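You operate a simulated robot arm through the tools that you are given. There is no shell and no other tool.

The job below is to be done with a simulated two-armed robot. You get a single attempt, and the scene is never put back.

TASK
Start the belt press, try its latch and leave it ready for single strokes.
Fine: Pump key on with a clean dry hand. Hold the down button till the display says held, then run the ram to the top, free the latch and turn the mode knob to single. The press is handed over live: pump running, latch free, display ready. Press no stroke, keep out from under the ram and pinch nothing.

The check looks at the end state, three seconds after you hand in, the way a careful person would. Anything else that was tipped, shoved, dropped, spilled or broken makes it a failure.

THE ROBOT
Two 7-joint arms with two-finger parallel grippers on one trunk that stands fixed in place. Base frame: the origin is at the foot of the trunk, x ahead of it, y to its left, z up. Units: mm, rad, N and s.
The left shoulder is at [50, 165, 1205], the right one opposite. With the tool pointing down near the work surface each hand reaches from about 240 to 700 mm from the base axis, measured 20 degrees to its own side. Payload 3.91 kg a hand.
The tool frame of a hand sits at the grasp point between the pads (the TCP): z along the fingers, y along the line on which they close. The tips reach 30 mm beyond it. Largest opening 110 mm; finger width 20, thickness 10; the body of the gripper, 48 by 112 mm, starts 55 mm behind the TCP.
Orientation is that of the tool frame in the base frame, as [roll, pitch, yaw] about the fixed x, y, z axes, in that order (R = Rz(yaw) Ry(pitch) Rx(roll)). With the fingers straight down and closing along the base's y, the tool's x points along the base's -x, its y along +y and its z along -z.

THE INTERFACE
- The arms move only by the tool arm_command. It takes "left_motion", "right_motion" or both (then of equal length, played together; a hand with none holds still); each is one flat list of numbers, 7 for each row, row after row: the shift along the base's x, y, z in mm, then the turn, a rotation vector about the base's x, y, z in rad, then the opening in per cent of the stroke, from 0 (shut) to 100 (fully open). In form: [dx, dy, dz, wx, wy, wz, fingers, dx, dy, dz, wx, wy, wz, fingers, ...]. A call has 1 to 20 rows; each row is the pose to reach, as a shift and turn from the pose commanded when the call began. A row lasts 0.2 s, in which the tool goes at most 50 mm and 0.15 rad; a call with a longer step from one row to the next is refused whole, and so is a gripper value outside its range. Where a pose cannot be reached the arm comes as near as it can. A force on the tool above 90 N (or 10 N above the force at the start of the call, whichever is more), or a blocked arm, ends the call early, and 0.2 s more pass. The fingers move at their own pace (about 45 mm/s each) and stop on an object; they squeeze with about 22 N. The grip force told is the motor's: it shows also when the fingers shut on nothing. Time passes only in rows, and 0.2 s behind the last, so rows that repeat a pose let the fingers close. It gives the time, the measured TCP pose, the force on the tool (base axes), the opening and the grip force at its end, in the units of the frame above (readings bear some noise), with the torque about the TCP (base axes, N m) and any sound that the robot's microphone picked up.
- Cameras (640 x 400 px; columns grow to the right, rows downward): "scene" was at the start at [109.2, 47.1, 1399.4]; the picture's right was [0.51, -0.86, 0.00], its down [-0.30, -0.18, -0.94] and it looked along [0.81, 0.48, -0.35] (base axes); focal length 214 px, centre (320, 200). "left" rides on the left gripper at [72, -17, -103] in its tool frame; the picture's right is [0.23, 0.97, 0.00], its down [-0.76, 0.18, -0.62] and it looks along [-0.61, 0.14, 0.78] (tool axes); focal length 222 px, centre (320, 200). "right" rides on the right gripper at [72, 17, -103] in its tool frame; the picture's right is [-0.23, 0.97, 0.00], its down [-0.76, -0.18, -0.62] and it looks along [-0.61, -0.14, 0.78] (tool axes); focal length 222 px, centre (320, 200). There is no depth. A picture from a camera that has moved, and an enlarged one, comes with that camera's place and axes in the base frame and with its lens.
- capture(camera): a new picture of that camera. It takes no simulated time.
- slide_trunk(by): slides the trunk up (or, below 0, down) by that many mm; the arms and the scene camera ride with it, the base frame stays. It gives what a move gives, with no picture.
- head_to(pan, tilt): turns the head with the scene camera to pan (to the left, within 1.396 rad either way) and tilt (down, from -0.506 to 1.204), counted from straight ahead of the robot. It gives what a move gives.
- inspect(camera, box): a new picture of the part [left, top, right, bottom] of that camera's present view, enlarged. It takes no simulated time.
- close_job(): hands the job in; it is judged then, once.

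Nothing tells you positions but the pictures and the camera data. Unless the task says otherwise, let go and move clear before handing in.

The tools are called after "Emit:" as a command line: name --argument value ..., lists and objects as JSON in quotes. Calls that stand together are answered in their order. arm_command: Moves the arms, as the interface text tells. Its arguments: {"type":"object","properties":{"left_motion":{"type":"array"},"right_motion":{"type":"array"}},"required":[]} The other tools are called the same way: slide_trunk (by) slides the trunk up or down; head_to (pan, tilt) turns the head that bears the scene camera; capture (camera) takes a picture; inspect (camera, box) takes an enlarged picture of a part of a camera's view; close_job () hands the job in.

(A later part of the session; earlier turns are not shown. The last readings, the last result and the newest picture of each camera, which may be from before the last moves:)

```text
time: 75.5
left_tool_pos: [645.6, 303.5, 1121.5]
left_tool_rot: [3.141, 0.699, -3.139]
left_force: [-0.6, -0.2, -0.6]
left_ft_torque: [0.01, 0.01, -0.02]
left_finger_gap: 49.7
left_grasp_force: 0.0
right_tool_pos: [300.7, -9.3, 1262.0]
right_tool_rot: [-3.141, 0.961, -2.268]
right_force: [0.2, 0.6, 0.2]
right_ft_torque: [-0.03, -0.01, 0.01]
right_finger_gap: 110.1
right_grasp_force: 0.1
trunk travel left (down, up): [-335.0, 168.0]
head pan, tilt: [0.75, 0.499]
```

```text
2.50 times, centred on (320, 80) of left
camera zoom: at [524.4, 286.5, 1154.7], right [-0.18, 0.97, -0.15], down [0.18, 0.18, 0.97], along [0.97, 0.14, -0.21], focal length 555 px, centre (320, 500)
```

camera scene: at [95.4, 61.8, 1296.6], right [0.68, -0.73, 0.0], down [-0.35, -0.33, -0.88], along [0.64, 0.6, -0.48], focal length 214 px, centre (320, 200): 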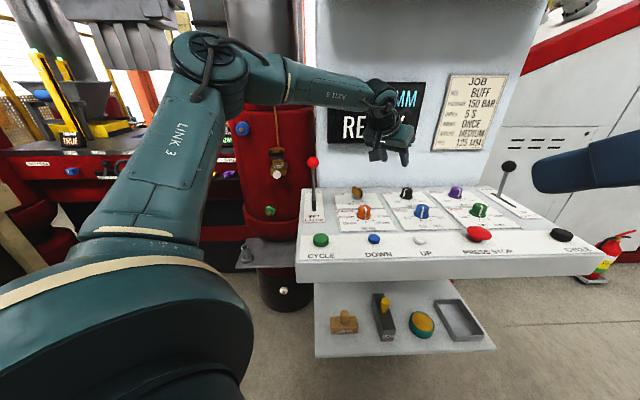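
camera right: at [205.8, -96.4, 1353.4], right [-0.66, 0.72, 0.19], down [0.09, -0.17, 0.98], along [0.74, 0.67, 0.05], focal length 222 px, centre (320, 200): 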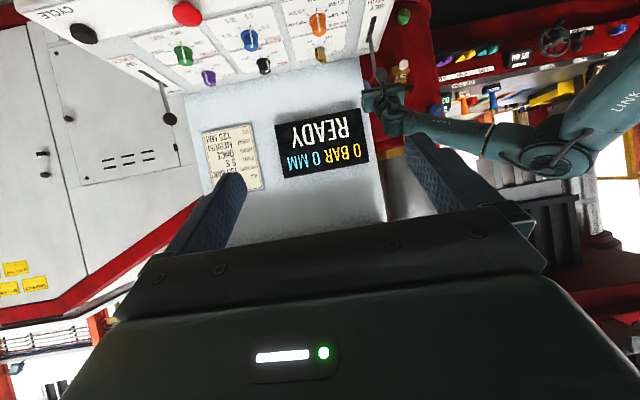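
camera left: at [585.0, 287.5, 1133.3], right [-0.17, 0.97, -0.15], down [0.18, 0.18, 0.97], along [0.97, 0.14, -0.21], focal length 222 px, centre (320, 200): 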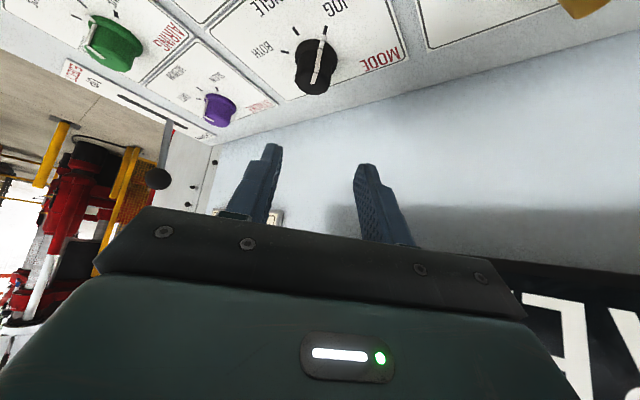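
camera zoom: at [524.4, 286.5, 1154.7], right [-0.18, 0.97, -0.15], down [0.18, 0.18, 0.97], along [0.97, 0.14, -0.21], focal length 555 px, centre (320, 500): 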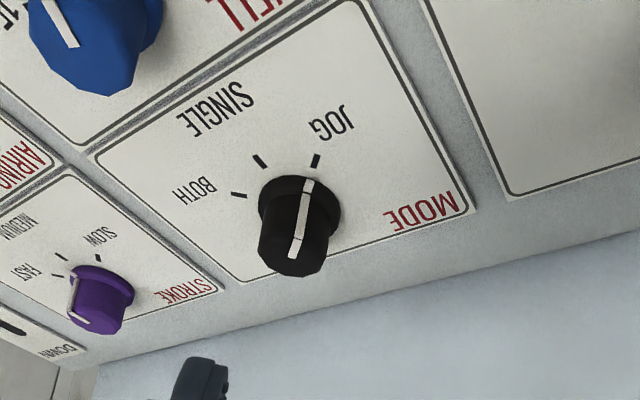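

The knob centre is confirmed at (770, 292), with its top near z≈975. I'll tilt to about 55° and probe the pose just above it.

Emit:
arm_command --left_motion '[12, -2, -5, 0.002, -0.087, 0.017, 55, 24, -4, -12, 0.004, -0.175, 0.033, 55, 38, -6, -20, 0.0065, -0.262, 0.05, 55, 53, -8, -32, 0.0065, -0.262, 0.05, 55, 68, -10, -46, 0.0065, -0.262, 0.05, 55, 83, -12, -60, 0.0065, -0.262, 0.05, 55, 97, -13, -71, 0.0065, -0.262, 0.05, 55, 97, -13, -71, 0.0065, -0.262, 0.05, 55]'

Emit:
capture --camera "left"

Emit:
capture --camera "scene"

```text
time: 77.2
left_tool_pos: [735.4, 292.0, 1051.2]
left_tool_rot: [3.141, 0.963, -3.089]
left_force: [-0.1, -0.5, 1.2]
left_ft_torque: [0.02, -0.01, -0.01]
left_finger_gap: 60.5
left_grasp_force: 0.1
left hand out of reach, approached as far as the arm can: row 7, 8
right_tool_pos: [302.6, -9.4, 1263.1]
right_tool_rot: [-3.141, 0.959, -2.267]
right_force: [-0.6, -0.1, -0.8]
right_ft_torque: [-0.02, 0.02, -0.03]
right_finger_gap: 109.9
right_grasp_force: 0.0
trunk travel left (down, up): [-335.0, 168.0]
head pan, tilt: [0.75, 0.499]
```

```text
taken
camera left: at [609.6, 269.3, 1051.7], right [-0.18, 0.97, -0.19], down [-0.08, 0.17, 0.98], along [0.98, 0.19, 0.05], focal length 222 px, centre (320, 200)
```

left: 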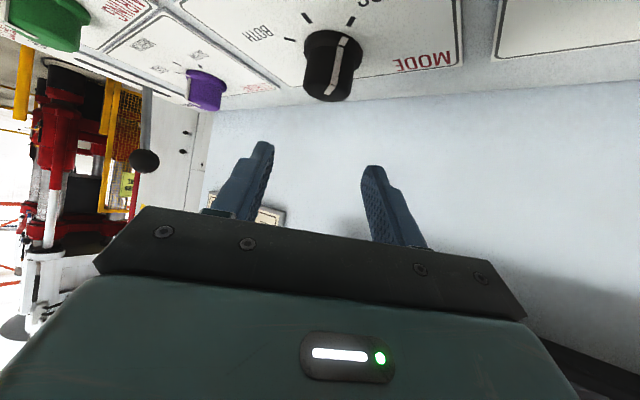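

```text
taken
camera scene: at [95.7, 61.8, 1296.5], right [0.68, -0.73, 0.0], down [-0.35, -0.33, -0.88], along [0.64, 0.6, -0.48], focal length 214 px, centre (320, 200)
```

scene: 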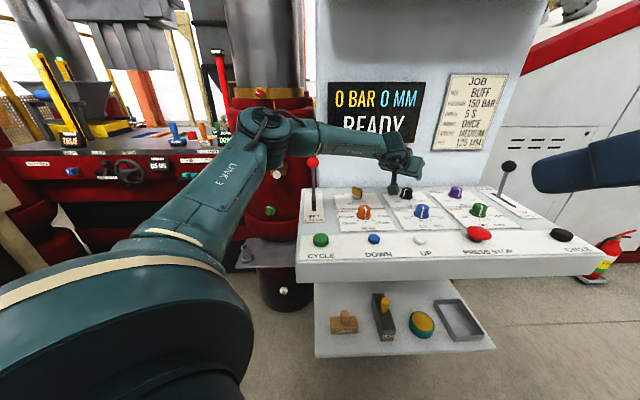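

The reach is 8 mm short at this heading. I'll probe with the tool turned clockwise (wrist farther left), which also suits a counter-clockwise turn afterwards.

Emit:
arm_command --left_motion '[0, 2, 0, 0, 0, -0.13, 55, 0, 4, 0, 0, 0, -0.27, 55, 0, 7, 0, 0, 0, -0.4, 55, 4, 8, 0, 0, 0, -0.4, 55, 9, 9, 0, 0, 0, -0.4, 55, 9, 9, 0, 0, 0, -0.4, 55]'

Emit:
arm_command --left_motion '[0, 2, 0, 0, 0, -0.13, 55, 1, 4, 0, 0, 0, -0.26, 55, 4, 5, 0, 0, 0, -0.26, 55, 4, 5, 0, 0, 0, -0.26, 55]'

```text
time: 78.7
left_tool_pos: [702.8, 273.6, 1049.4]
left_tool_rot: [3.138, 0.963, 2.798]
left_force: [-0.8, -0.5, -0.2]
left_ft_torque: [-0.01, 0.02, 0.01]
left_finger_gap: 60.4
left_grasp_force: 0.0
left hand out of reach, approached as far as the arm can: row 3, 4, 5, 6
right_tool_pos: [301.3, -9.7, 1261.9]
right_tool_rot: [-3.142, 0.959, -2.268]
right_force: [0.1, -0.1, -0.3]
right_ft_torque: [-0.02, 0.01, 0.0]
right_finger_gap: 109.9
right_grasp_force: 0.0
trunk travel left (down, up): [-335.0, 168.0]
head pan, tilt: [0.75, 0.499]
```

```text
time: 79.7
left_tool_pos: [624.3, 203.9, 1037.2]
left_tool_rot: [3.135, 0.961, 2.54]
left_force: [0.8, 0.1, -0.3]
left_ft_torque: [-0.01, 0.01, 0.03]
left_finger_gap: 60.4
left_grasp_force: 0.1
left hand out of reach, approached as far as the arm can: row 1, 2, 3, 4
right_tool_pos: [301.3, -10.3, 1262.3]
right_tool_rot: [-3.141, 0.96, -2.266]
right_force: [0.0, 0.4, 0.2]
right_ft_torque: [0.03, 0.0, -0.01]
right_finger_gap: 109.5
right_grasp_force: 0.0
trunk travel left (down, up): [-335.0, 168.0]
head pan, tilt: [0.75, 0.499]
```

Turning clockwise makes it worse. I'll go the other way, toward heading +15°, and see how far the tip can get.

Emit:
arm_command --left_motion '[13, 9, 5, 0, 0, 0.108, 55, 26, 18, 10, 0, 0, 0.216, 55, 39, 27, 13, 0, 0, 0.324, 55, 52, 36, 13, 0, 0, 0.432, 55, 65, 45, 13, 0, 0, 0.54, 55, 78, 54, 13, 0, 0, 0.648, 55, 91, 63, 13, 0, 0, 0.756, 55, 104, 72, 13, 0, 0, 0.864, 55, 113, 78, 13, 0, 0, 0.864, 55, 120, 81, 13, 0, 0, 0.864, 55, 120, 81, 13, 0, 0, 0.864, 55]'

```text
time: 82.0
left_tool_pos: [721.7, 302.7, 1052.8]
left_tool_rot: [-3.14, 0.961, -2.886]
left_force: [0.4, -0.3, 0.3]
left_ft_torque: [-0.01, 0.02, 0.0]
left_finger_gap: 60.4
left_grasp_force: 0.2
left hand out of reach, approached as far as the arm can: row 8, 9, 10, 11
right_tool_pos: [301.6, -9.7, 1262.1]
right_tool_rot: [-3.141, 0.959, -2.267]
right_force: [0.3, -0.2, -0.1]
right_ft_torque: [-0.01, 0.01, 0.03]
right_finger_gap: 110.2
right_grasp_force: 0.1
trunk travel left (down, up): [-335.0, 168.0]
head pan, tilt: [0.75, 0.499]
```

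The limit looks like the inward swing of the upper arm when the wrist is level with the shoulder. The stated reach is for a lower work surface, so I'll raise the trunk to the top so the wrist works well below the shoulder, and probe again.

Emit:
arm_command --left_motion '[-20, 0, 0, 0, 0, -0.1, 55, -40, 0, 0, 0, 0, -0.2, 55, -60, 0, 0, 0, 0, -0.25, 55, -60, 0, 0, 0, 0, -0.25, 55]'

Emit:
slide_trunk --by 85

Emit:
slide_trunk --by 80

Emit:
capture --camera "scene"

```text
time: 83.0
left_tool_pos: [658.4, 302.3, 1053.1]
left_tool_rot: [3.141, 0.96, -3.136]
left_force: [-0.2, 0.1, -0.5]
left_ft_torque: [0.01, 0.0, 0.0]
left_finger_gap: 60.6
left_grasp_force: 0.0
right_tool_pos: [301.6, -9.6, 1262.4]
right_tool_rot: [3.141, 0.961, -2.266]
right_force: [0.0, 0.0, -0.9]
right_ft_torque: [0.01, -0.01, -0.02]
right_finger_gap: 109.8
right_grasp_force: 0.0
trunk travel left (down, up): [-335.0, 168.0]
head pan, tilt: [0.75, 0.499]
```

```text
time: 84.3
left_tool_pos: [658.2, 302.1, 1136.8]
left_tool_rot: [-3.141, 0.959, -3.137]
left_force: [0.3, 0.9, 0.3]
left_ft_torque: [0.0, 0.01, -0.02]
left_finger_gap: 60.5
left_grasp_force: 0.1
right_tool_pos: [301.0, -9.5, 1346.4]
right_tool_rot: [-3.141, 0.961, -2.267]
right_force: [0.4, 0.7, -0.8]
right_ft_torque: [0.02, 0.01, 0.01]
right_finger_gap: 110.2
right_grasp_force: 0.0
trunk travel left (down, up): [-420.0, 83.0]
head pan, tilt: [0.75, 0.499]
```

```text
time: 85.4
left_tool_pos: [659.3, 302.2, 1217.4]
left_tool_rot: [3.141, 0.961, -3.136]
left_force: [0.1, 0.5, -1.0]
left_ft_torque: [-0.04, -0.03, 0.03]
left_finger_gap: 60.3
left_grasp_force: 0.1
right_tool_pos: [301.3, -9.6, 1428.0]
right_tool_rot: [-3.14, 0.96, -2.267]
right_force: [-0.2, -0.3, 0.3]
right_ft_torque: [0.01, 0.0, 0.01]
right_finger_gap: 109.9
right_grasp_force: 0.1
trunk travel left (down, up): [-500.0, 3.0]
head pan, tilt: [0.75, 0.499]
```

```text
taken
camera scene: at [95.8, 61.8, 1461.5], right [0.68, -0.73, 0.0], down [-0.35, -0.33, -0.88], along [0.64, 0.6, -0.48], focal length 214 px, centre (320, 200)
```

scene: 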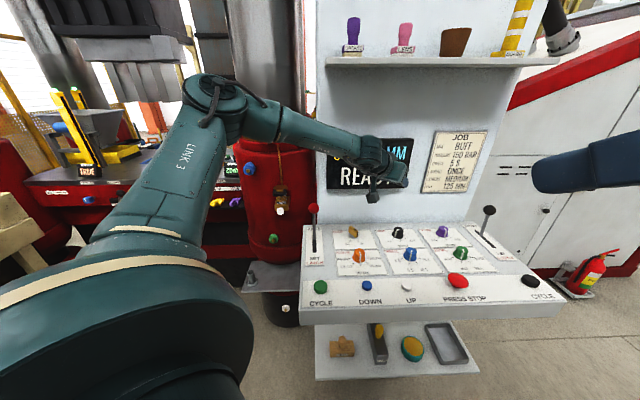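

Emit:
arm_command --left_motion '[5, -1, -30, 0, 0, 0, 55, 12, -2, -60, 0, 0, 0, 55, 25, -4, -90, 0, 0, 0, 55, 42, -6, -117, 0, 0, 0, 55, 60, -8, -140, 0, 0, 0, 55, 72, -9, -155, 0, 0, 0, 55, 84, -10.5, -167, 0, 0, 0, 55, 84, -10.5, -167, 0, 0, 0, 55]'

Emit:
capture --camera "scene"

```text
time: 87.2
left_tool_pos: [687.9, 310.4, 1089.4]
left_tool_rot: [-3.139, 0.96, -3.135]
left_force: [-1.3, 0.3, 0.0]
left_ft_torque: [0.03, 0.03, 0.02]
left_finger_gap: 60.0
left_grasp_force: 0.0
left hand out of reach, approached as far as the arm can: row 4, 5, 6, 7, 8
right_tool_pos: [301.4, -10.4, 1427.7]
right_tool_rot: [3.142, 0.96, -2.267]
right_force: [0.6, 1.0, 0.1]
right_ft_torque: [0.01, 0.02, -0.04]
right_finger_gap: 109.8
right_grasp_force: 0.1
trunk travel left (down, up): [-500.0, 3.0]
head pan, tilt: [0.75, 0.499]
```

```text
taken
camera scene: at [95.7, 61.7, 1461.6], right [0.68, -0.73, 0.0], down [-0.35, -0.33, -0.88], along [0.64, 0.6, -0.48], focal length 214 px, centre (320, 200)
```

scene: 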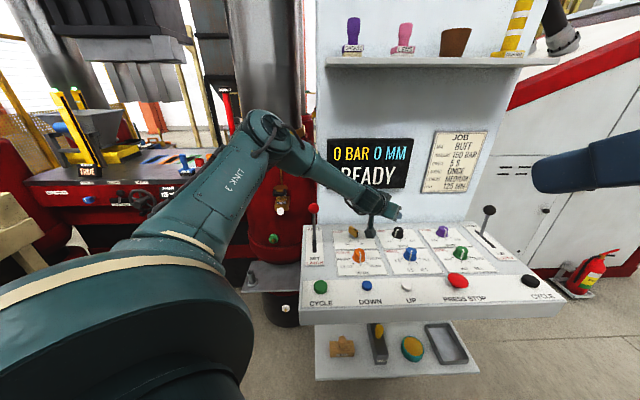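

Worse with a high trunk, so the arm wants the wrist above the shoulder. I'll go the other way, lowering the trunk well down while lifting the hand in step with it.

Emit:
arm_command --left_motion '[-20, 0, 25, 0, 0, 0, 55, -40, 0, 50, 0, 0, 0, 55, -55, 0, 75, 0, 0, 0, 55, -65, 0, 100, 0, 0, 0, 55, -65, 0, 130, 0, 0, 0, 55, -65, 0, 130, 0, 0, 0, 55]'

Emit:
slide_trunk --by -130

Emit:
arm_command --left_motion '[0, 0, 30, 0, 0, 0, 55, 0, 0, 60, 0, 0, 0, 55, 0, 0, 90, 0, 0, 0, 55, 0, 0, 120, 0, 0, 0, 55, 0, 0, 140, 0, 0, 0, 55, 0, 0, 140, 0, 0, 0, 55]'

Emit:
slide_trunk --by -140

Emit:
capture --camera "scene"

Emit:
capture --camera "left"

```text
time: 88.6
left_tool_pos: [622.0, 308.7, 1219.9]
left_tool_rot: [-3.141, 0.962, -3.134]
left_force: [-0.4, -0.6, -0.2]
left_ft_torque: [-0.01, 0.0, 0.01]
left_finger_gap: 60.6
left_grasp_force: 0.1
right_tool_pos: [301.5, -9.9, 1428.3]
right_tool_rot: [3.141, 0.96, -2.267]
right_force: [1.1, 0.1, -0.5]
right_ft_torque: [-0.01, -0.05, -0.02]
right_finger_gap: 109.9
right_grasp_force: 0.0
trunk travel left (down, up): [-500.0, 3.0]
head pan, tilt: [0.75, 0.499]
```

```text
time: 90.2
left_tool_pos: [622.3, 308.8, 1091.0]
left_tool_rot: [3.14, 0.96, -3.136]
left_force: [0.5, 0.1, -0.6]
left_ft_torque: [-0.01, 0.0, 0.0]
left_finger_gap: 60.4
left_grasp_force: 0.2
right_tool_pos: [300.9, -10.5, 1298.2]
right_tool_rot: [3.141, 0.96, -2.267]
right_force: [-0.3, -0.3, -1.1]
right_ft_torque: [0.01, 0.01, -0.01]
right_finger_gap: 110.1
right_grasp_force: 0.1
trunk travel left (down, up): [-370.0, 133.0]
head pan, tilt: [0.75, 0.499]
```

```text
time: 91.6
left_tool_pos: [622.3, 308.6, 1232.4]
left_tool_rot: [3.141, 0.961, -3.137]
left_force: [0.0, -0.6, -0.5]
left_ft_torque: [-0.01, -0.04, 0.03]
left_finger_gap: 60.5
left_grasp_force: 0.1
right_tool_pos: [302.8, -10.0, 1299.3]
right_tool_rot: [3.141, 0.96, -2.268]
right_force: [-0.4, 0.1, 0.0]
right_ft_torque: [-0.02, 0.02, 0.01]
right_finger_gap: 110.1
right_grasp_force: 0.0
trunk travel left (down, up): [-370.0, 133.0]
head pan, tilt: [0.75, 0.499]
```

```text
time: 93.3
left_tool_pos: [621.2, 307.7, 1090.5]
left_tool_rot: [-3.141, 0.96, -3.134]
left_force: [-0.2, 0.4, -0.1]
left_ft_torque: [0.03, 0.0, 0.0]
left_finger_gap: 60.3
left_grasp_force: 0.1
right_tool_pos: [301.2, -9.9, 1157.1]
right_tool_rot: [-3.141, 0.958, -2.268]
right_force: [-0.2, -0.5, 0.1]
right_ft_torque: [0.07, 0.0, 0.03]
right_finger_gap: 110.0
right_grasp_force: 0.0
trunk travel left (down, up): [-230.0, 273.0]
head pan, tilt: [0.75, 0.499]
```

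```text
taken
camera scene: at [95.5, 61.8, 1191.6], right [0.68, -0.73, 0.0], down [-0.35, -0.33, -0.88], along [0.64, 0.6, -0.48], focal length 214 px, centre (320, 200)
```

scene: 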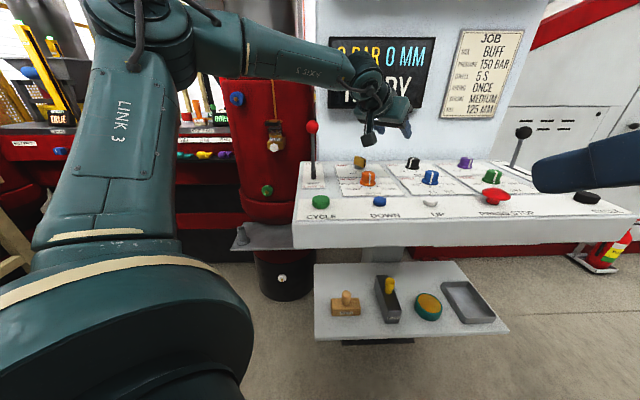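

```text
taken
camera left: at [496.4, 290.9, 1091.5], right [-0.14, 0.97, -0.19], down [-0.08, 0.18, 0.98], along [0.99, 0.15, 0.05], focal length 222 px, centre (320, 200)
```

left: 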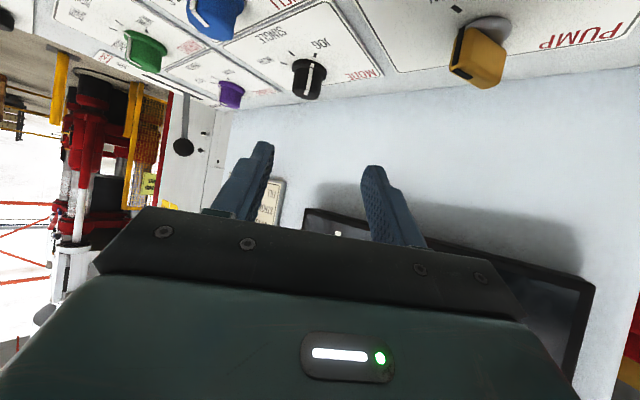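

The shoulder is now at z≈1010. Probing toward the knob again at z 1050.

Emit:
arm_command --left_motion '[25, -3, -8, 0, 0, 0, 55, 50, -6, -16, 0, 0, 0, 55, 75, -10, -24, 0, 0, 0, 55, 95, -13, -32, 0, 0, 0, 55, 110, -15, -38, 0, 0, 0, 55, 122, -16, -40, 0, 0, 0, 55, 122, -16, -40, 0, 0, 0, 55]'

Emit:
capture --camera "left"

```text
time: 94.9
left_tool_pos: [737.6, 294.4, 1050.9]
left_tool_rot: [3.141, 0.961, -3.134]
left_force: [-0.4, 0.3, 0.4]
left_ft_torque: [-0.02, 0.01, 0.01]
left_finger_gap: 60.5
left_grasp_force: 0.0
left hand out of reach, approached as far as the arm can: row 6, 7
right_tool_pos: [302.2, -9.7, 1157.7]
right_tool_rot: [-3.141, 0.959, -2.266]
right_force: [-0.3, -0.4, 0.2]
right_ft_torque: [-0.02, 0.0, -0.01]
right_finger_gap: 109.7
right_grasp_force: 0.1
trunk travel left (down, up): [-230.0, 273.0]
head pan, tilt: [0.75, 0.499]
```

```text
taken
camera left: at [612.2, 276.4, 1051.5], right [-0.14, 0.97, -0.19], down [-0.08, 0.18, 0.98], along [0.99, 0.15, 0.05], focal length 222 px, centre (320, 200)
```

left: 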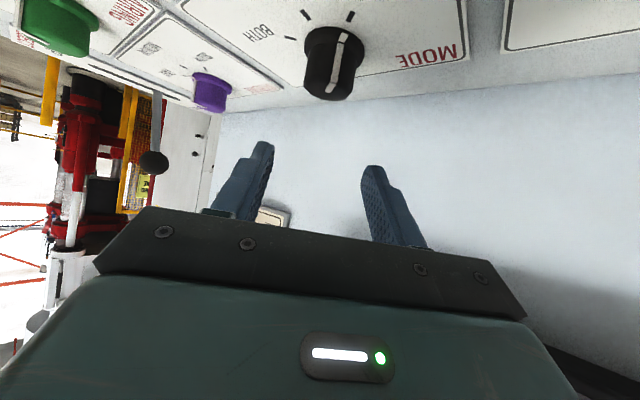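

Within a few mm now. Descending should gain a little more reach, so I'll lower with the open fingers straddling the front of the knob.

Emit:
arm_command --left_motion '[-1, -1, -15, 0, 0, 0, 55, -1, -2, -30, 0, 0, 0, 55, -1, -2.5, -45, 0, 0, 0, 55, -1, -2.5, -55, 0, 0, 0, 55, -1, -2.5, -55, 0, 0, 0, 55]'

Emit:
capture --camera "left"

Emit:
inspect --camera "scene" --box '[310, 80, 490, 220]'

```text
time: 96.1
left_tool_pos: [737.2, 291.5, 994.5]
left_tool_rot: [-3.141, 0.96, -3.136]
left_force: [0.9, -0.1, -0.6]
left_ft_torque: [0.01, -0.04, 0.0]
left_finger_gap: 60.8
left_grasp_force: 0.1
right_tool_pos: [301.2, -10.4, 1157.9]
right_tool_rot: [3.14, 0.96, -2.268]
right_force: [0.6, -0.5, 0.6]
right_ft_torque: [-0.05, -0.02, 0.01]
right_finger_gap: 109.9
right_grasp_force: 0.1
trunk travel left (down, up): [-230.0, 273.0]
head pan, tilt: [0.75, 0.499]
```

```text
taken
camera left: at [611.4, 274.2, 995.2], right [-0.14, 0.97, -0.19], down [-0.07, 0.18, 0.98], along [0.99, 0.15, 0.05], focal length 222 px, centre (320, 200)
```

left: 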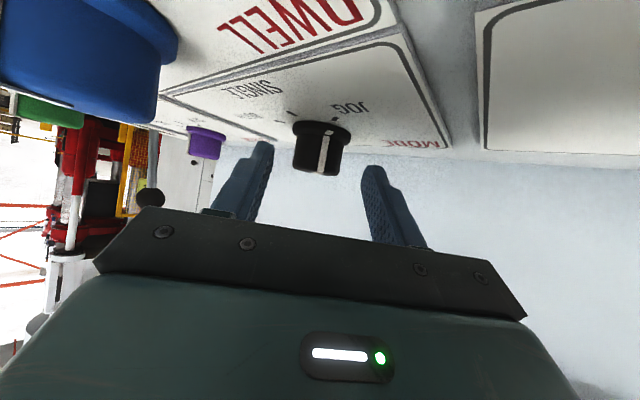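

```text
2.86 times, centred on (400, 150) of scene
camera zoom: at [95.6, 61.8, 1191.6], right [0.68, -0.73, 0.0], down [-0.35, -0.33, -0.88], along [0.64, 0.6, -0.48], focal length 613 px, centre (91, 343)
```

zoom: 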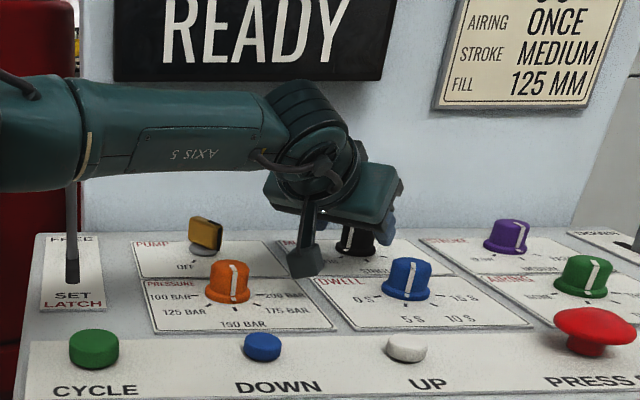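

The knob is centred between the fingers and about 29 mm tall. I'll now try moving forward to bring the tips to the knob's axis.

Emit:
arm_command --left_motion '[3, 0, -1, 0, 0, 0, 55, 6, 0, -2, 0, 0, 0, 55, 9, 0, -3, 0, 0, 0, 55, 9, 0, -3, 0, 0, 0, 55]'

Emit:
inspect --camera "left" --box '[200, 60, 440, 240]'

```text
time: 97.1
left_tool_pos: [741.1, 293.2, 992.3]
left_tool_rot: [3.14, 0.958, -3.136]
left_force: [0.6, -0.5, -0.6]
left_ft_torque: [-0.03, -0.02, -0.01]
left_finger_gap: 60.4
left_grasp_force: 0.1
left hand out of reach, approached as far as the arm can: row 3, 4
right_tool_pos: [301.7, -8.9, 1157.5]
right_tool_rot: [-3.141, 0.961, -2.268]
right_force: [0.9, -0.3, -0.4]
right_ft_torque: [0.02, -0.01, 0.0]
right_finger_gap: 110.2
right_grasp_force: 0.0
trunk travel left (down, up): [-230.0, 273.0]
head pan, tilt: [0.75, 0.499]
```

```text
2.22 times, centred on (320, 150) of left
camera zoom: at [616.0, 275.4, 993.4], right [-0.14, 0.97, -0.19], down [-0.08, 0.18, 0.98], along [0.99, 0.15, 0.05], focal length 494 px, centre (320, 311)
```

zoom: 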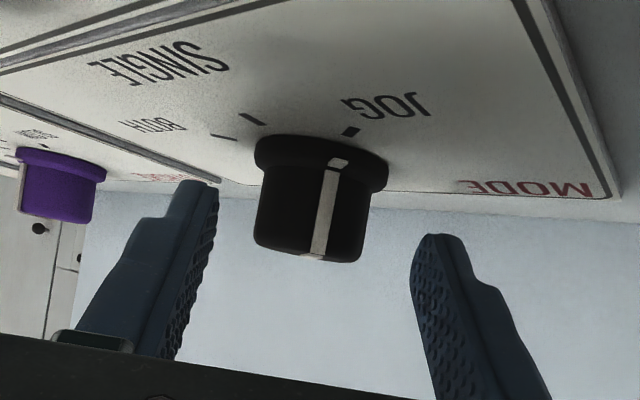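

The fingertips get to the knob, but I can't swing the hand 45° around it at this stretch. Instead I'll use the closed fingertips like a rack. Pressed lightly on the knob's front face and drawn toward -y, they roll it counter-clockwise. First back off and close.

Emit:
arm_command --left_motion '[-12, 2, 0, 0, 0, 0, 55, -25, 4, 0, 0, 0, 0, 55, -38, 6, 0, 0, 0, 0, 40, -38, 6, 0, 0, 0, 0, 20, -38, 6, -2, 0, 0, 0, 0, -38, 6, -4, 0, 0, 0, 0, -33, 6, -4, 0, 0, 0, 0, -29, 6, -4, 0, 0, 0, 0, -29, 6, -4, 0, 0, 0, 0]'

Emit:
inspect --camera "left" --box '[200, 60, 440, 240]'

```text
time: 99.1
left_tool_pos: [711.8, 299.0, 988.0]
left_tool_rot: [3.14, 0.958, -3.135]
left_force: [0.3, -0.4, -0.5]
left_ft_torque: [-0.02, -0.05, 0.01]
left_finger_gap: 0.1
left_grasp_force: 21.8
right_tool_pos: [301.4, -9.4, 1157.5]
right_tool_rot: [-3.141, 0.96, -2.266]
right_force: [0.0, 0.1, -0.6]
right_ft_torque: [-0.01, 0.03, -0.02]
right_finger_gap: 110.1
right_grasp_force: 0.1
trunk travel left (down, up): [-230.0, 273.0]
head pan, tilt: [0.75, 0.499]
```

```text
2.22 times, centred on (320, 150) of left
camera zoom: at [586.2, 281.9, 988.2], right [-0.14, 0.97, -0.19], down [-0.07, 0.18, 0.98], along [0.99, 0.15, 0.05], focal length 494 px, centre (320, 311)
```

zoom: 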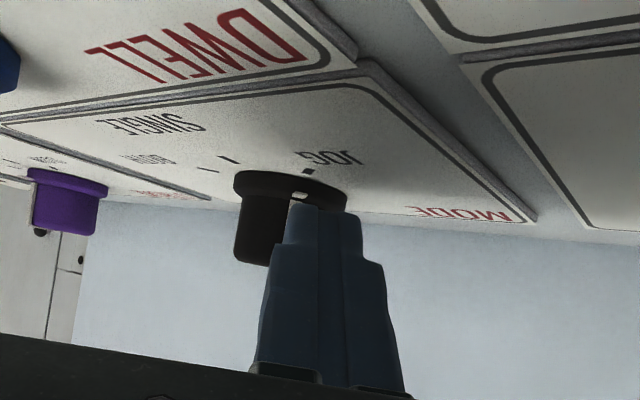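

Emit:
arm_command --left_motion '[4, 0, 0, 0, 0, 0, 0, 8, 0, 0, 0, 0, 0, 0, 11, 0, 0, 0, 0, 0, 0, 11, 0, 0, 0, 0, 0, 0]'

Emit:
arm_command --left_motion '[2, 0, 0, 0, 0, 0, 0, 2, 0, 0, 0, 0, 0, 0]'

Emit:
arm_command --left_motion '[2, 0, 0, 0, 0, 0, 0, 2, 0, 0, 0, 0, 0, 0]'

```text
time: 100.1
left_tool_pos: [723.8, 299.5, 988.3]
left_tool_rot: [3.141, 0.96, -3.136]
left_force: [0.3, 0.5, 0.3]
left_ft_torque: [0.01, -0.01, 0.01]
left_finger_gap: 0.0
left_grasp_force: 21.8
right_tool_pos: [301.6, -10.4, 1157.4]
right_tool_rot: [-3.141, 0.959, -2.268]
right_force: [0.1, 0.3, -0.7]
right_ft_torque: [0.04, 0.02, -0.02]
right_finger_gap: 110.0
right_grasp_force: 0.1
trunk travel left (down, up): [-230.0, 273.0]
head pan, tilt: [0.75, 0.499]
```

```text
time: 100.7
left_tool_pos: [723.3, 298.7, 988.7]
left_tool_rot: [-3.141, 0.958, -3.135]
left_force: [-17.5, 0.2, -1.4]
left_ft_torque: [0.06, 0.25, -0.19]
left_finger_gap: 0.0
left_grasp_force: 21.7
right_tool_pos: [301.0, -10.8, 1157.5]
right_tool_rot: [-3.141, 0.962, -2.266]
right_force: [-0.5, -0.4, 0.0]
right_ft_torque: [0.01, -0.03, 0.01]
right_finger_gap: 110.0
right_grasp_force: 0.1
trunk travel left (down, up): [-230.0, 273.0]
head pan, tilt: [0.75, 0.499]
```

```text
time: 101.3
left_tool_pos: [725.0, 298.5, 988.9]
left_tool_rot: [3.141, 0.959, -3.136]
left_force: [-38.5, 0.0, -5.2]
left_ft_torque: [0.0, 0.53, -0.31]
left_finger_gap: 0.1
left_grasp_force: 22.1
right_tool_pos: [299.3, -9.4, 1160.2]
right_tool_rot: [-3.136, 0.96, -2.264]
right_force: [-0.1, 0.1, 0.1]
right_ft_torque: [-0.02, 0.0, 0.01]
right_finger_gap: 110.2
right_grasp_force: 0.1
trunk travel left (down, up): [-230.0, 273.0]
head pan, tilt: [0.75, 0.499]
```

Contact is firm. I'll ease to about 20 N and draw toward -y in small steps.

Emit:
arm_command --left_motion '[-1.5, 0, 0, 0, 0, 0, 0, -1.5, -1.5, 0, 0, 0, 0, 0, -1.5, -3, 0, 0, 0, 0, 0, -1.5, -4.5, 0, 0, 0, 0, 0, -1.5, -6, 0, 0, 0, 0, 0, -1.5, -6, 0, 0, 0, 0, 0]'

Emit:
inspect --camera "left" --box '[200, 60, 440, 240]'

Emit:
inspect --camera "scene" --box '[360, 130, 440, 190]'

```text
time: 102.7
left_tool_pos: [724.1, 293.1, 988.6]
left_tool_rot: [3.138, 0.955, -3.137]
left_force: [-31.4, 1.9, -10.9]
left_ft_torque: [0.29, 0.58, -0.03]
left_finger_gap: 0.0
left_grasp_force: 22.3
right_tool_pos: [300.5, -8.7, 1158.2]
right_tool_rot: [-3.139, 0.958, -2.265]
right_force: [-0.1, 0.6, 0.3]
right_ft_torque: [0.0, 0.03, 0.04]
right_finger_gap: 109.8
right_grasp_force: 0.1
trunk travel left (down, up): [-230.0, 273.0]
head pan, tilt: [0.75, 0.499]
```

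```text
2.22 times, centred on (320, 150) of left
camera zoom: at [597.6, 276.0, 989.9], right [-0.14, 0.97, -0.18], down [-0.07, 0.18, 0.98], along [0.99, 0.15, 0.04], focal length 494 px, centre (320, 311)
```

zoom: 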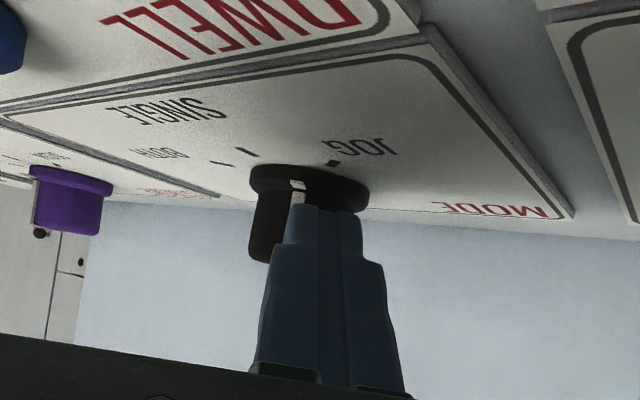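

```text
6.67 times, centred on (400, 160) of scene
camera zoom: at [93.6, 62.6, 1191.7], right [0.68, -0.73, 0.0], down [-0.35, -0.33, -0.88], along [0.64, 0.6, -0.48], focal length 1430 px, centre (-213, 467)
```

zoom: 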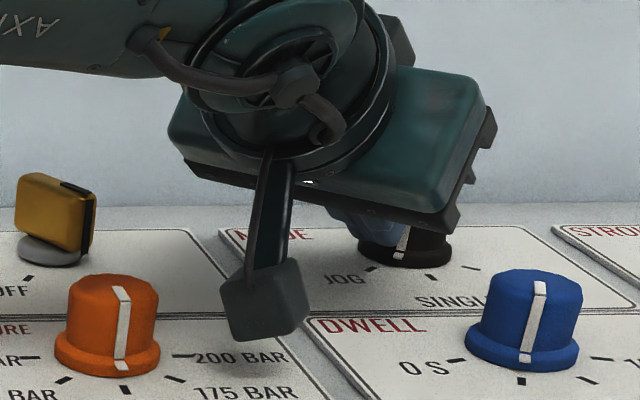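

It works: the pointer has turned about halfway from JOG to SINGLE with almost no side force. Continuing.

Emit:
arm_command --left_motion '[-0.5, -1.5, 0, 0, 0, 0, 0, -0.5, -3, 0, 0, 0, 0, 0, -0.5, -4.5, 0, 0, 0, 0, 0, -0.5, -4.5, 0, 0, 0, 0, 0]'

Emit:
inspect --camera "left" --box '[200, 60, 440, 240]'

Emit:
inspect --camera "scene" --box '[360, 130, 440, 190]'

```text
time: 103.7
left_tool_pos: [723.2, 289.3, 988.4]
left_tool_rot: [3.14, 0.956, -3.136]
left_force: [-27.6, 0.8, -11.5]
left_ft_torque: [-0.06, 0.59, 0.04]
left_finger_gap: 0.0
left_grasp_force: 21.9
right_tool_pos: [299.7, -10.2, 1158.2]
right_tool_rot: [-3.138, 0.96, -2.266]
right_force: [0.6, -0.7, 0.2]
right_ft_torque: [0.02, -0.03, 0.01]
right_finger_gap: 110.0
right_grasp_force: 0.0
trunk travel left (down, up): [-230.0, 273.0]
head pan, tilt: [0.75, 0.499]
```

```text
2.22 times, centred on (320, 150) of left
camera zoom: at [597.7, 272.1, 990.1], right [-0.14, 0.97, -0.19], down [-0.07, 0.18, 0.98], along [0.99, 0.15, 0.05], focal length 494 px, centre (320, 311)
```

zoom: 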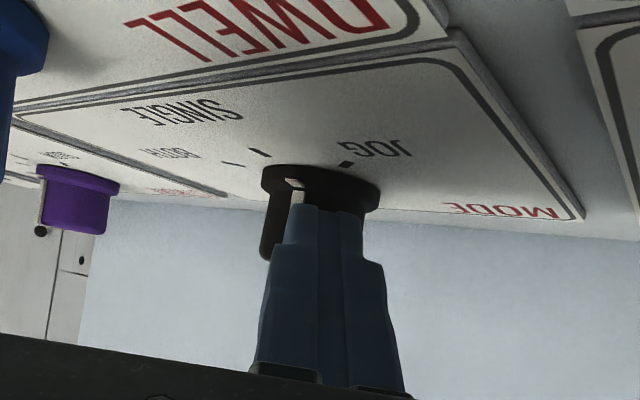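

```text
6.67 times, centred on (400, 160) of scene
camera zoom: at [94.1, 62.4, 1191.7], right [0.68, -0.73, 0.0], down [-0.35, -0.33, -0.88], along [0.64, 0.6, -0.48], focal length 1430 px, centre (-213, 467)
```

zoom: 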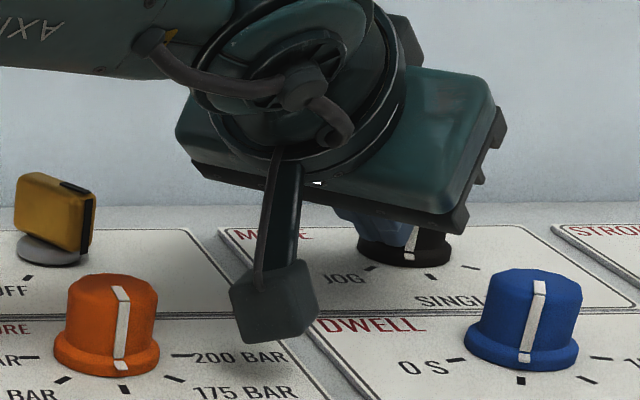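

The pointer is a few degrees short of SINGLE. A little more.

Emit:
arm_command --left_motion '[-0.3, -1, 0, 0, 0, 0, 0, -0.3, -2.2, 0, 0, 0, 0, 0, -0.3, -2.2, 0, 0, 0, 0, 0]'

Emit:
inspect --camera "scene" --box '[390, 140, 430, 170]'

Emit:
inspect --camera "left" --box '[260, 100, 360, 180]'

```text
time: 104.5
left_tool_pos: [723.9, 284.8, 992.2]
left_tool_rot: [-3.137, 0.964, -3.137]
left_force: [-11.9, -2.9, -3.0]
left_ft_torque: [-0.16, 0.17, -0.08]
left_finger_gap: 0.1
left_grasp_force: 21.6
right_tool_pos: [300.6, -9.4, 1158.6]
right_tool_rot: [-3.14, 0.959, -2.265]
right_force: [0.3, 0.2, 0.7]
right_ft_torque: [0.0, -0.03, -0.02]
right_finger_gap: 110.0
right_grasp_force: 0.0
trunk travel left (down, up): [-230.0, 273.0]
head pan, tilt: [0.75, 0.499]
```

```text
13.33 times, centred on (410, 155) of scene
camera zoom: at [94.7, 61.7, 1191.8], right [0.68, -0.73, 0.0], down [-0.35, -0.33, -0.88], along [0.64, 0.6, -0.48], focal length 2860 px, centre (-880, 800)
```

zoom: 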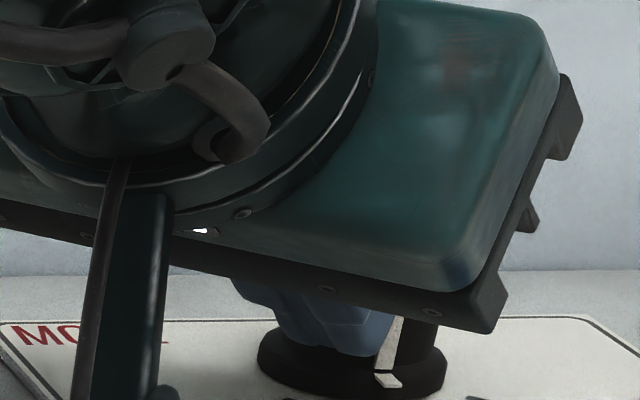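

```text
5.00 times, centred on (310, 140) of left
camera zoom: at [597.7, 267.8, 991.1], right [-0.13, 0.97, -0.19], down [-0.08, 0.18, 0.98], along [0.99, 0.14, 0.05], focal length 1111 px, centre (370, 500)
```

zoom: 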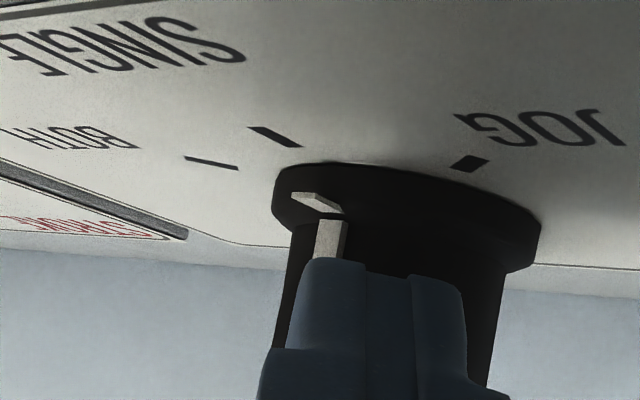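

The pointer mark now lines up with the SINGLE tick. I'll back straight off so as not to disturb it, then check.

Emit:
arm_command --left_motion '[-4, 0, 0, 0, 0, 0, 0, -12, 0, 0, 0, 0, 0, 0, -25, 0, 5, 0, 0, 0, 0, -40, 0, 20, 0, 0, 0, 0, -55, 0, 45, 0, 0, 0, 0, -70, 10, 75, 0, 0, 0, 0, -85, 20, 105, 0, 0, 0, 0, -85, 20, 105, 0, 0, 0, 0]'

Emit:
capture --camera "left"

Emit:
inspect --camera "left" --box '[240, 20, 380, 130]'

Emit:
inspect --camera "scene" --box '[300, 20, 480, 220]'

Emit:
inspect --camera "scene" --box '[380, 140, 450, 190]'

```text
time: 106.3
left_tool_pos: [637.2, 307.3, 1093.6]
left_tool_rot: [-3.141, 0.96, -3.135]
left_force: [0.2, -0.1, 0.3]
left_ft_torque: [0.01, 0.02, -0.02]
left_finger_gap: 0.1
left_grasp_force: 21.7
right_tool_pos: [301.5, -9.1, 1157.1]
right_tool_rot: [-3.141, 0.96, -2.268]
right_force: [-0.5, -0.4, -0.5]
right_ft_torque: [0.0, 0.01, -0.01]
right_finger_gap: 109.8
right_grasp_force: 0.0
trunk travel left (down, up): [-230.0, 273.0]
head pan, tilt: [0.75, 0.499]
```

```text
taken
camera left: at [511.8, 290.3, 1094.0], right [-0.14, 0.97, -0.19], down [-0.07, 0.18, 0.98], along [0.99, 0.15, 0.05], focal length 222 px, centre (320, 200)
```

left: 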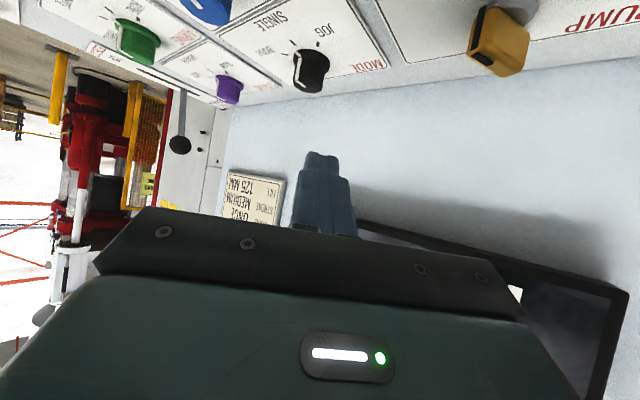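

```text
3.64 times, centred on (310, 75) of left
camera zoom: at [511.8, 290.3, 1094.0], right [-0.14, 0.97, -0.19], down [-0.07, 0.18, 0.98], along [0.99, 0.15, 0.05], focal length 808 px, centre (356, 654)
```

zoom: 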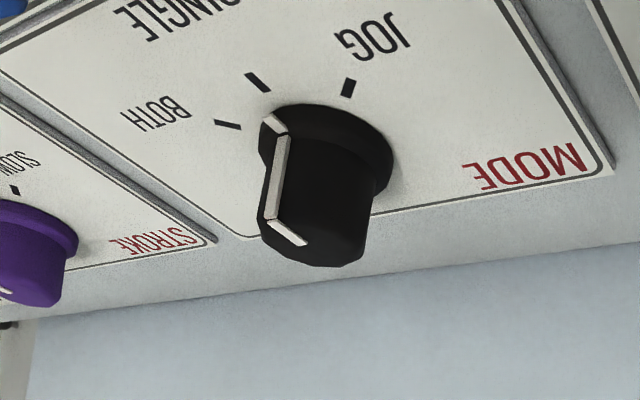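

```text
2.00 times, centred on (390, 120) of scene
camera zoom: at [95.6, 61.8, 1191.6], right [0.68, -0.73, 0.0], down [-0.35, -0.33, -0.88], along [0.64, 0.6, -0.48], focal length 429 px, centre (180, 360)
```

zoom: 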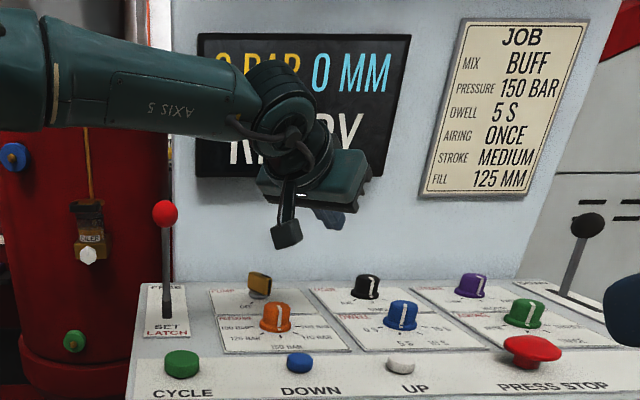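

```text
8.00 times, centred on (415, 165) of scene
camera zoom: at [95.6, 61.8, 1191.6], right [0.68, -0.73, 0.0], down [-0.35, -0.33, -0.88], along [0.64, 0.6, -0.48], focal length 1716 px, centre (-440, 480)
```

zoom: 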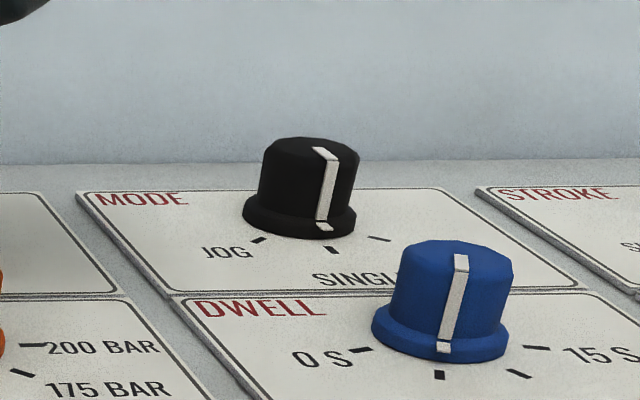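

From two views the pointer sits on SINGLE within a few degrees. I'll raise the trunk back to its starting height and get a steeper view to confirm it.

Emit:
slide_trunk --by 100

Emit:
slide_trunk --by 95

Emit:
arm_command --left_motion '[-10, -3, -10, 0, 0.087, 0, 0, -20, -6, -25, 0, 0.174, 0, 0, -25, -10, -40, 0, 0.261, 0, 0, -30, -14, -60, 0, 0.348, 0, 0, -30, -20, -80, 0, 0.436, 0, 0, -30, -20, -80, 0, 0.436, 0, 0]'

Emit:
capture --camera "left"

Emit:
capture --camera "scene"

```text
time: 107.6
left_tool_pos: [636.8, 307.8, 1193.4]
left_tool_rot: [3.14, 0.96, -3.137]
left_force: [-0.1, 0.3, -0.3]
left_ft_torque: [-0.01, 0.01, 0.0]
left_finger_gap: 0.0
left_grasp_force: 22.2
right_tool_pos: [302.1, -8.9, 1257.9]
right_tool_rot: [-3.141, 0.959, -2.269]
right_force: [-0.3, 0.5, -0.3]
right_ft_torque: [0.02, -0.03, -0.01]
right_finger_gap: 110.1
right_grasp_force: 0.0
trunk travel left (down, up): [-330.0, 173.0]
head pan, tilt: [0.75, 0.499]
```

```text
time: 108.9
left_tool_pos: [637.3, 306.7, 1287.3]
left_tool_rot: [-3.141, 0.96, -3.134]
left_force: [-0.6, 0.4, 0.7]
left_ft_torque: [0.02, 0.0, 0.01]
left_finger_gap: 0.2
left_grasp_force: 21.6
right_tool_pos: [302.2, -9.4, 1352.5]
right_tool_rot: [3.141, 0.959, -2.266]
right_force: [-0.8, -0.6, -0.1]
right_ft_torque: [0.04, 0.0, -0.02]
right_finger_gap: 110.1
right_grasp_force: 0.0
trunk travel left (down, up): [-425.0, 78.0]
head pan, tilt: [0.75, 0.499]
```

```text
time: 110.3
left_tool_pos: [604.5, 288.9, 1208.6]
left_tool_rot: [3.14, 0.525, -3.139]
left_force: [0.1, -0.6, 0.3]
left_ft_torque: [-0.01, -0.03, 0.0]
left_finger_gap: 0.0
left_grasp_force: 21.8
right_tool_pos: [300.8, -9.9, 1352.7]
right_tool_rot: [-3.141, 0.959, -2.268]
right_force: [0.1, 0.5, 0.5]
right_ft_torque: [0.02, -0.03, -0.02]
right_finger_gap: 110.3
right_grasp_force: 0.0
trunk travel left (down, up): [-425.0, 78.0]
head pan, tilt: [0.75, 0.499]
```

```text
taken
camera left: at [491.1, 271.2, 1262.6], right [-0.2, 0.97, -0.11], down [0.35, 0.18, 0.92], along [0.92, 0.15, -0.37], focal length 222 px, centre (320, 200)
```

left: 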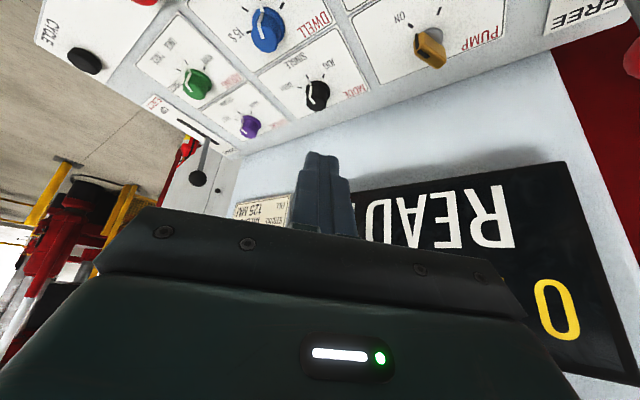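

```text
taken
camera scene: at [95.3, 61.7, 1386.6], right [0.68, -0.73, 0.0], down [-0.35, -0.33, -0.88], along [0.64, 0.6, -0.48], focal length 214 px, centre (320, 200)
```

scene: 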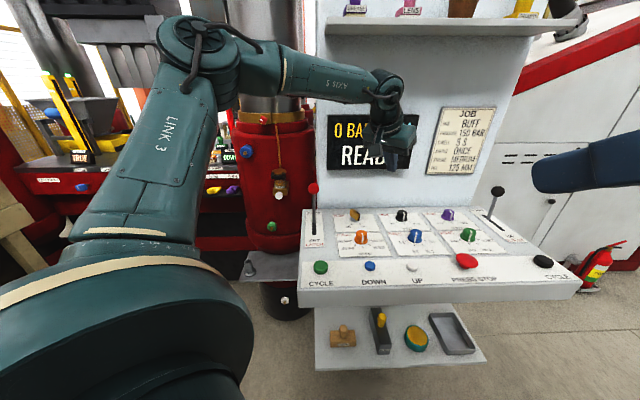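

Emit:
inspect --camera "left" --box '[280, 50, 360, 120]'

Emit:
inspect --camera "left" --box '[380, 0, 540, 90]'

Emit:
inspect --camera "scene" --box '[380, 195, 440, 235]'

Emit:
inspect --camera "scene" --box '[290, 90, 490, 260]'

```text
5.71 times, centred on (320, 85) of left
camera zoom: at [491.1, 271.2, 1262.6], right [-0.2, 0.97, -0.11], down [0.35, 0.18, 0.92], along [0.92, 0.15, -0.37], focal length 1269 px, centre (320, 857)
```

zoom: 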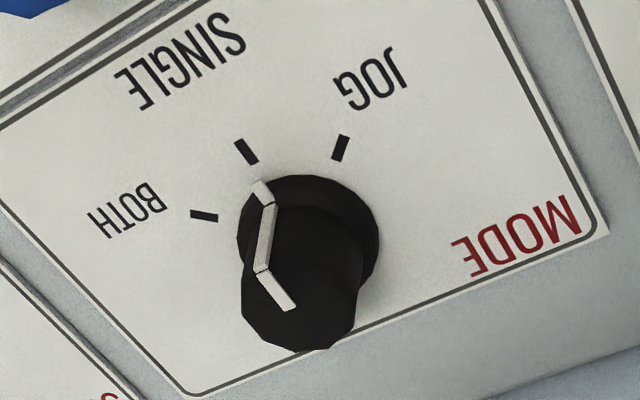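

```text
4.00 times, centred on (460, 45) of left
camera zoom: at [491.1, 271.2, 1262.6], right [-0.2, 0.97, -0.11], down [0.35, 0.18, 0.92], along [0.92, 0.15, -0.37], focal length 888 px, centre (-240, 820)
```

zoom: 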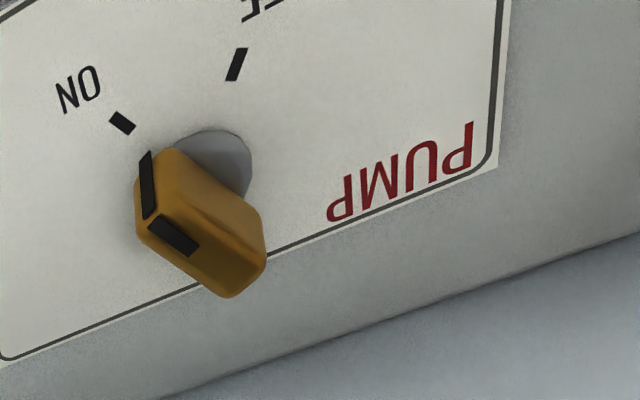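

```text
10.00 times, centred on (410, 215) of scene
camera zoom: at [95.3, 61.7, 1386.6], right [0.68, -0.73, 0.0], down [-0.35, -0.33, -0.88], along [0.64, 0.6, -0.48], focal length 2145 px, centre (-580, 50)
```

zoom: 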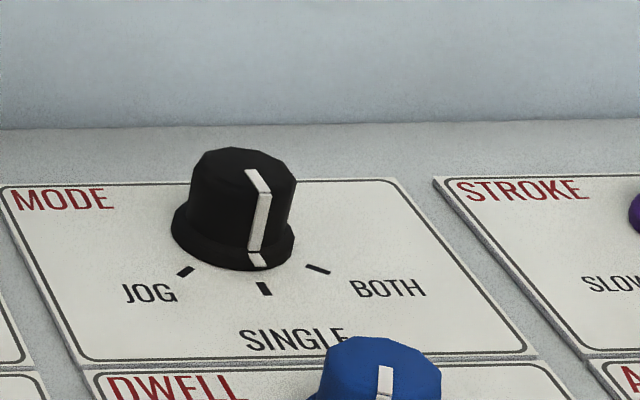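

```text
2.35 times, centred on (390, 175) of scene
camera zoom: at [95.3, 61.7, 1386.6], right [0.68, -0.73, 0.0], down [-0.35, -0.33, -0.88], along [0.64, 0.6, -0.48], focal length 505 px, centre (155, 259)
```

zoom: 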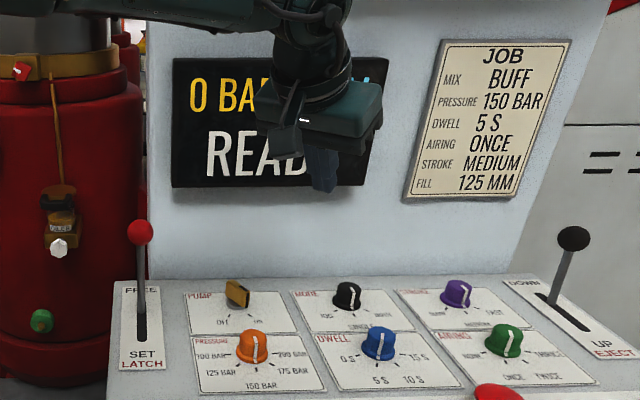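

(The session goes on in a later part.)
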